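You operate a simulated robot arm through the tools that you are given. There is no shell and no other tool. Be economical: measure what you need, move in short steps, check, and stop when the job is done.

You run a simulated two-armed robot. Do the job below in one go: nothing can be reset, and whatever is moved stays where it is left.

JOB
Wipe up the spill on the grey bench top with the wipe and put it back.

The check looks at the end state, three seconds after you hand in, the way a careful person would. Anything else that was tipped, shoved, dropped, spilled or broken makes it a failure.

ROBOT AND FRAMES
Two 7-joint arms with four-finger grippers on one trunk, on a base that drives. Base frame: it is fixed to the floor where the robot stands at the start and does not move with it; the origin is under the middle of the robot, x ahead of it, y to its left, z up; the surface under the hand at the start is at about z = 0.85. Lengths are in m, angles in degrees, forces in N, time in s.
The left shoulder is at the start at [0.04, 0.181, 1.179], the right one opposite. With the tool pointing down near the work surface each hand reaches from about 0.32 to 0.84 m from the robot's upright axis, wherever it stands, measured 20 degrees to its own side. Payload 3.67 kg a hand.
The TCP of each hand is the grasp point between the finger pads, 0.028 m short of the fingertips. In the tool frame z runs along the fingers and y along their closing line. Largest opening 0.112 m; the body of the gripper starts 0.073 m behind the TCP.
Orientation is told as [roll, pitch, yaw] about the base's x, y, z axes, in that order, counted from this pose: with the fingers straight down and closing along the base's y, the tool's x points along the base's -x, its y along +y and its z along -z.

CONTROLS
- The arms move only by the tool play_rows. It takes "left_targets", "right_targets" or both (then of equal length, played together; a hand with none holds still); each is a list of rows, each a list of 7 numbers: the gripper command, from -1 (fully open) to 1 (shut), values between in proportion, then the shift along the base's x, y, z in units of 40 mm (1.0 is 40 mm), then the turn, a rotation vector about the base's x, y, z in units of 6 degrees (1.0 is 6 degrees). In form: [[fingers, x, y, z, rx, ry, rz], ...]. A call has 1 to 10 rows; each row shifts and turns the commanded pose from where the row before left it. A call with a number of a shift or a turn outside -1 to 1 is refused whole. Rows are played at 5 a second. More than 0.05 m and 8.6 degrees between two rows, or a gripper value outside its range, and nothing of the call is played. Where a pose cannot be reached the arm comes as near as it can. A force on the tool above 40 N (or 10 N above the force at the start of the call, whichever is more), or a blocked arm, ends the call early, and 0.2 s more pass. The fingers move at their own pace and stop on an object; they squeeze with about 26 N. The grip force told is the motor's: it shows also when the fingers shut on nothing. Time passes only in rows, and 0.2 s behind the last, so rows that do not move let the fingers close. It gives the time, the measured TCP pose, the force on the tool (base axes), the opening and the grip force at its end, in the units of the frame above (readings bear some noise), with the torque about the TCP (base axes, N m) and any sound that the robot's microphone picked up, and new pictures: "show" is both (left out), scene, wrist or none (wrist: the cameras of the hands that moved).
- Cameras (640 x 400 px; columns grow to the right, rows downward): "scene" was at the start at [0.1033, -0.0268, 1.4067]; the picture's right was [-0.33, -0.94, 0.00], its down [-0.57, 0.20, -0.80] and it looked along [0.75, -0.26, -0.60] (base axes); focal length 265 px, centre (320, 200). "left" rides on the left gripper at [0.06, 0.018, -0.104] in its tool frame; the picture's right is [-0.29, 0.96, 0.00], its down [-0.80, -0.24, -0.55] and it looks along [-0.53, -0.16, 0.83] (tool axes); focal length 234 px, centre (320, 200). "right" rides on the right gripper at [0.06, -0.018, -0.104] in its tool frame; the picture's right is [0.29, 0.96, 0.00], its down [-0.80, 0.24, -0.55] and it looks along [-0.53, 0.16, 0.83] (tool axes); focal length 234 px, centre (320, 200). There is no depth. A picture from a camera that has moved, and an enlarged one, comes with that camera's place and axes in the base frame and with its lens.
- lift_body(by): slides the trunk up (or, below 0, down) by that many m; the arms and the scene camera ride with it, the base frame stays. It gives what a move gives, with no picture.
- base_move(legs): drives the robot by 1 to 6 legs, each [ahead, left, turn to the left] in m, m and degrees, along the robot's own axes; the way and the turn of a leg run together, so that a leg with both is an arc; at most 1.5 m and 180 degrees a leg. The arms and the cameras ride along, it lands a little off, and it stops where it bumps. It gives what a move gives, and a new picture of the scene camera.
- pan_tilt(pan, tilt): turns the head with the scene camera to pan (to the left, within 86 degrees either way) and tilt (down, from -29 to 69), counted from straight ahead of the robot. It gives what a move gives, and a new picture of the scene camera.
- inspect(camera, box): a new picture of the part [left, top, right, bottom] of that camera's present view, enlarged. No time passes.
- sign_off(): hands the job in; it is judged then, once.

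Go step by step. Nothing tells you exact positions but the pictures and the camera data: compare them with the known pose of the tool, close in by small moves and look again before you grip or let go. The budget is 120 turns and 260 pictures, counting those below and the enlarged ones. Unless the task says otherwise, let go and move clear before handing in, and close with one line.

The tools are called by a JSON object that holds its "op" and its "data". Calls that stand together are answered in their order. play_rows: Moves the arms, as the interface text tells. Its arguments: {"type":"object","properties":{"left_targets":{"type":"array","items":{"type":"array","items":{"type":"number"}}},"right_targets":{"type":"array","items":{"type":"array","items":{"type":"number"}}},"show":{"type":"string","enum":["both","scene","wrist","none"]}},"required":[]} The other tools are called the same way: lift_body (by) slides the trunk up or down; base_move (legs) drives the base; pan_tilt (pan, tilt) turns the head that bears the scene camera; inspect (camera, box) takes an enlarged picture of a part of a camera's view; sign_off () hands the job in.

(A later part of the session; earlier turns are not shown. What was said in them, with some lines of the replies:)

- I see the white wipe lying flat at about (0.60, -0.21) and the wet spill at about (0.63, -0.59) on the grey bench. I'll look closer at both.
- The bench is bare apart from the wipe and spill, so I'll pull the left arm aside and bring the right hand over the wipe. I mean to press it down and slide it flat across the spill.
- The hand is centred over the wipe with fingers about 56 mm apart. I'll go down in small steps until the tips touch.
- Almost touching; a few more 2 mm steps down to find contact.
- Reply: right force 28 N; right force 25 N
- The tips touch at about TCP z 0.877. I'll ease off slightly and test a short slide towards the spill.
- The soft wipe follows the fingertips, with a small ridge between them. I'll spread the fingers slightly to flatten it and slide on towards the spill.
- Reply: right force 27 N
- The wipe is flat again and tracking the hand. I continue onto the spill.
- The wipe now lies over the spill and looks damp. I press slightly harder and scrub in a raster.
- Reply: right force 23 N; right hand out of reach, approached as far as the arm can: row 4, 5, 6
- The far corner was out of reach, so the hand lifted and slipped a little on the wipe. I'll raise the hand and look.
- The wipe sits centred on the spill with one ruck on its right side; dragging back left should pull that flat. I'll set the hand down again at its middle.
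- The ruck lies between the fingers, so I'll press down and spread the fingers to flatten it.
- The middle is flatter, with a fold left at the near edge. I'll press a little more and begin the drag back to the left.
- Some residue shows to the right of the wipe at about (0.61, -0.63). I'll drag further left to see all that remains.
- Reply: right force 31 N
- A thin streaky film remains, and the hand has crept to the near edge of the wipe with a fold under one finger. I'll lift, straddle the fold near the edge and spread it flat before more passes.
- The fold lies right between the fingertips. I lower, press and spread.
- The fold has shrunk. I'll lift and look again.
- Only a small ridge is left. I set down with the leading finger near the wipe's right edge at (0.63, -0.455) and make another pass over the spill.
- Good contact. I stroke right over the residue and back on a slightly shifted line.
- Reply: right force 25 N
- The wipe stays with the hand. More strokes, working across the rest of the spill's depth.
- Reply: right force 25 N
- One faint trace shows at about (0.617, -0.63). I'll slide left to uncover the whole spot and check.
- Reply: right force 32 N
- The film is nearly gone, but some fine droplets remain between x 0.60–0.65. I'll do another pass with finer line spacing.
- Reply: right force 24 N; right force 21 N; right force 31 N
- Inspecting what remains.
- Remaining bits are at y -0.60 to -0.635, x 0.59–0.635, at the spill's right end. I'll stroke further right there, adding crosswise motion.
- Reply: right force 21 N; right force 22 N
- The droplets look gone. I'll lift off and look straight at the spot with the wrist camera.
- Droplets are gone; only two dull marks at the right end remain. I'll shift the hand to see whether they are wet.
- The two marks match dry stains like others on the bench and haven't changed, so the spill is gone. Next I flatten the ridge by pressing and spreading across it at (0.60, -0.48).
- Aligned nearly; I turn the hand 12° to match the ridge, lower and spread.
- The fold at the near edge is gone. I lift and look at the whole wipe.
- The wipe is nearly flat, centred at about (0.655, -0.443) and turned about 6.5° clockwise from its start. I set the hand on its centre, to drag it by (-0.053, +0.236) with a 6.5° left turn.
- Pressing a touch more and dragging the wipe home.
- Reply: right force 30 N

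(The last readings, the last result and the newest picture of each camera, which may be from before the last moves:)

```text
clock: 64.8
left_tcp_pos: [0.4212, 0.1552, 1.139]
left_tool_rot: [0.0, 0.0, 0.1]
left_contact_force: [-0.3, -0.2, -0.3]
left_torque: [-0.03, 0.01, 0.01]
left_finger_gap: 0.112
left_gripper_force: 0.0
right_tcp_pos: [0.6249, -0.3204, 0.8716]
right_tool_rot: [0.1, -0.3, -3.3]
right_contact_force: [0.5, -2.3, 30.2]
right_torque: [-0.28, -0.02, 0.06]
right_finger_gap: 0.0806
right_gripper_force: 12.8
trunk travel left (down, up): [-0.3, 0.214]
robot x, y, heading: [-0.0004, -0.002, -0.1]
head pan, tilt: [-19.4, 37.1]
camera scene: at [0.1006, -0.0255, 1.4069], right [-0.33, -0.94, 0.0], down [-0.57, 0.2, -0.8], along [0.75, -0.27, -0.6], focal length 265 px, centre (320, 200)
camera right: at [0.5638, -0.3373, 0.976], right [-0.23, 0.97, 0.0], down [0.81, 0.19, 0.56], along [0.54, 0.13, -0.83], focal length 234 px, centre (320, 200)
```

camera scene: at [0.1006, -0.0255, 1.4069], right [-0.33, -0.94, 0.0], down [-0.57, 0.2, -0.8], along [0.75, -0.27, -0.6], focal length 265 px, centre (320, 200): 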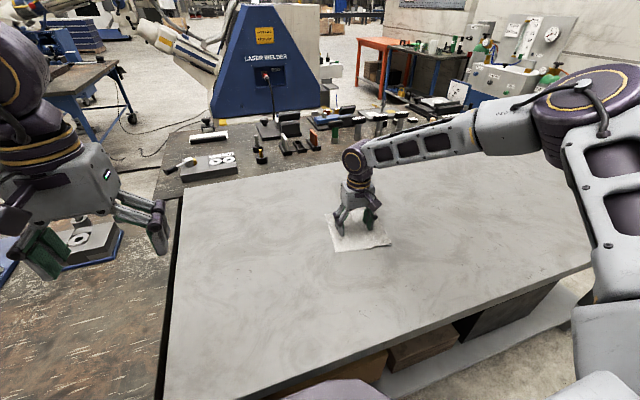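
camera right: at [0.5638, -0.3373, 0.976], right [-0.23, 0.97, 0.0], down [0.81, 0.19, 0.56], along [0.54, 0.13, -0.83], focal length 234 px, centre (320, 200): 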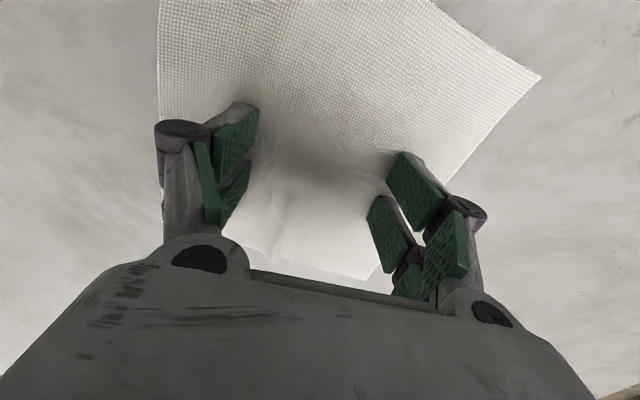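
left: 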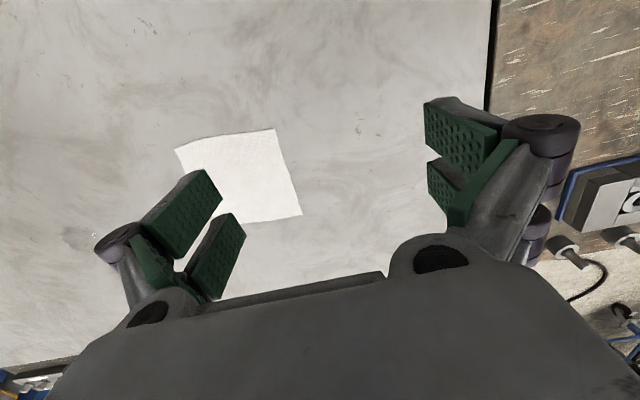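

It follows flat. Finishing the drag.

{"op": "play_rows", "data": {"right_targets": [[-0.4, 0, 0, 0.02, 0, 0, 0], [-0.4, -0.09, 0.47, 0, 0, 0, 0.09], [-0.4, -0.09, 0.47, 0, 0, 0, 0.09], [-0.4, -0.09, 0.47, 0, 0, 0, 0.09], [-0.4, -0.09, 0.47, 0, 0, 0, 0.09], [-0.4, -0.09, 0.47, 0, 0, 0, 0.09], [-0.4, -0.09, 0.47, 0, 0, 0, 0.09], [-0.4, 0, 0, 0, 0, 0, 0]], "show": "none"}}

{"op": "play_rows", "data": {"right_targets": [[-0.4, 0, 0, 0.6, 0, 0, 0], [-0.4, 0, 0, 0.9, 0, 0, 0], [-0.4, -0.3, -0.9, 0.9, 0, 0, 0], [-0.4, -0.3, -0.9, 0.5, 0, 0, 0], [-0.4, -0.3, -0.9, 0, 0, 0, 0], [-0.4, 0, -0.9, 0, 0, 0, 0], [-0.4, 0, -0.9, 0, 0, 0, 0], [-0.4, 0, 0, 0, 0, 0, 0]], "show": "scene"}}

{"op": "inspect", "data": {"camera": "scene", "box": [260, 190, 380, 290]}}

```text
clock: 66.6
left_tcp_pos: [0.4209, 0.1548, 1.14]
left_tool_rot: [-0.1, -0.1, 0.0]
left_contact_force: [-0.3, 0.2, -0.1]
left_torque: [0.02, -0.02, -0.01]
left_finger_gap: 0.112
left_gripper_force: 0.0
right_tcp_pos: [0.6033, -0.2084, 0.8722]
right_tool_rot: [0.1, -0.1, 0.1]
right_contact_force: [3.4, -0.1, 18.8]
right_torque: [0.06, -0.13, 0.08]
right_finger_gap: 0.0813
right_gripper_force: 3.2
trunk travel left (down, up): [-0.3, 0.214]
robot x, y, heading: [-0.0012, -0.0004, 0.1]
head pan, tilt: [-19.4, 37.1]
```

```text
refused: row 3 steps farther than a row can; nothing moved
```

```text
4.00 times, centred on (320, 240) of scene
camera zoom: at [0.1006, -0.0258, 1.4069], right [-0.33, -0.94, 0.0], down [-0.57, 0.2, -0.8], along [0.75, -0.27, -0.6], focal length 1059 px, centre (320, 40)
```

zoom: 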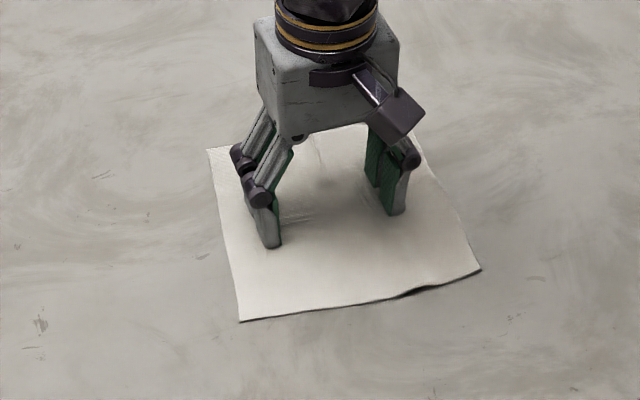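

The wipe's corners match the starting picture almost exactly. I lift off and move clear.

{"op": "play_rows", "data": {"right_targets": [[-0.4, 0, 0, 0.6, 0, 0, 0], [-0.4, 0, 0, 0.9, 0, 0, 0], [-0.4, 0, 0, 0.9, 0, 0, 0], [-0.4, -0.3, -0.9, 0.3, 0, 0, 0], [-0.4, -0.3, -0.9, 0.3, 0, 0, 0], [-0.4, -0.3, -0.9, 0, 0, 0, 0], [-0.4, -0.3, -0.9, 0, 0, 0, 0], [-0.4, -0.3, -0.9, 0, 0, 0, 0], [-0.4, 0, 0, 0, 0, 0, 0]], "show": "scene"}}

{"op": "inspect", "data": {"camera": "scene", "box": [260, 190, 380, 290]}}

{"op": "inspect", "data": {"camera": "scene", "box": [380, 170, 480, 240]}}

```text
clock: 68.6
left_tcp_pos: [0.4255, 0.1531, 1.1381]
left_tool_rot: [0.1, 0.1, 0.0]
left_contact_force: [0.4, -0.1, 0.3]
left_torque: [-0.02, -0.02, 0.04]
left_finger_gap: 0.1122
left_gripper_force: 0.0
right_tcp_pos: [0.546, -0.3896, 0.9902]
right_tool_rot: [0.0, 0.0, 0.1]
right_contact_force: [-0.1, -0.3, 0.6]
right_torque: [-0.02, 0.01, 0.01]
right_finger_gap: 0.0782
right_gripper_force: 0.1
trunk travel left (down, up): [-0.3, 0.214]
robot x, y, heading: [-0.0009, -0.0011, -0.0]
head pan, tilt: [-19.4, 37.1]
camera scene: at [0.1039, -0.0257, 1.4066], right [-0.33, -0.94, 0.0], down [-0.57, 0.2, -0.8], along [0.75, -0.27, -0.6], focal length 265 px, centre (320, 200)
```

scene: 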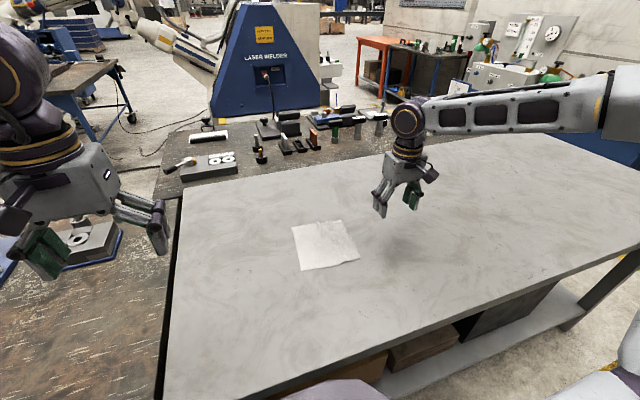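

```text
4.00 times, centred on (320, 240) of scene
camera zoom: at [0.1039, -0.0257, 1.4066], right [-0.33, -0.94, 0.0], down [-0.57, 0.2, -0.8], along [0.75, -0.27, -0.6], focal length 1059 px, centre (320, 40)
```

zoom: 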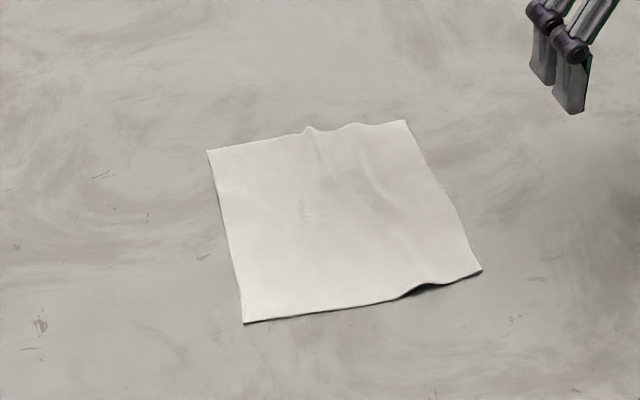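

```text
5.71 times, centred on (430, 205) of scene
camera zoom: at [0.1039, -0.0257, 1.4066], right [-0.33, -0.94, 0.0], down [-0.57, 0.2, -0.8], along [0.75, -0.27, -0.6], focal length 1513 px, centre (-309, 171)
```

zoom: 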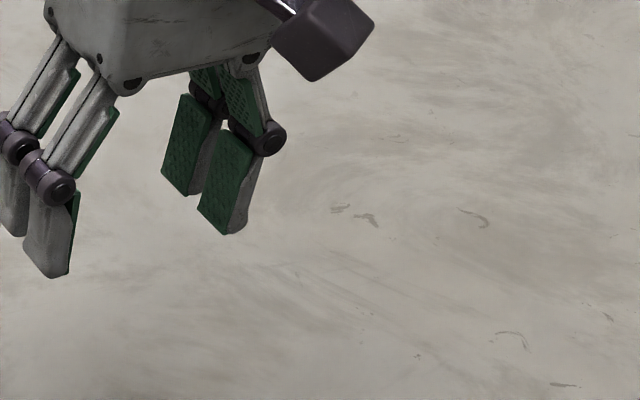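

The bench is dry where the spill was; only its old dull stains remain. The wipe lies flat at its starting place and both hands are clear, so I'm handing in.

{"op": "sign_off", "data": {}}

```text
The job is handed in.
```

I wiped up the spill and slid the wipe back to where it started. It lies nearly flat, and both hands are clear. Two dull marks are still visible at the right end of where the spill was. They didn't change with repeated wiping, so I took them for old bench stains.
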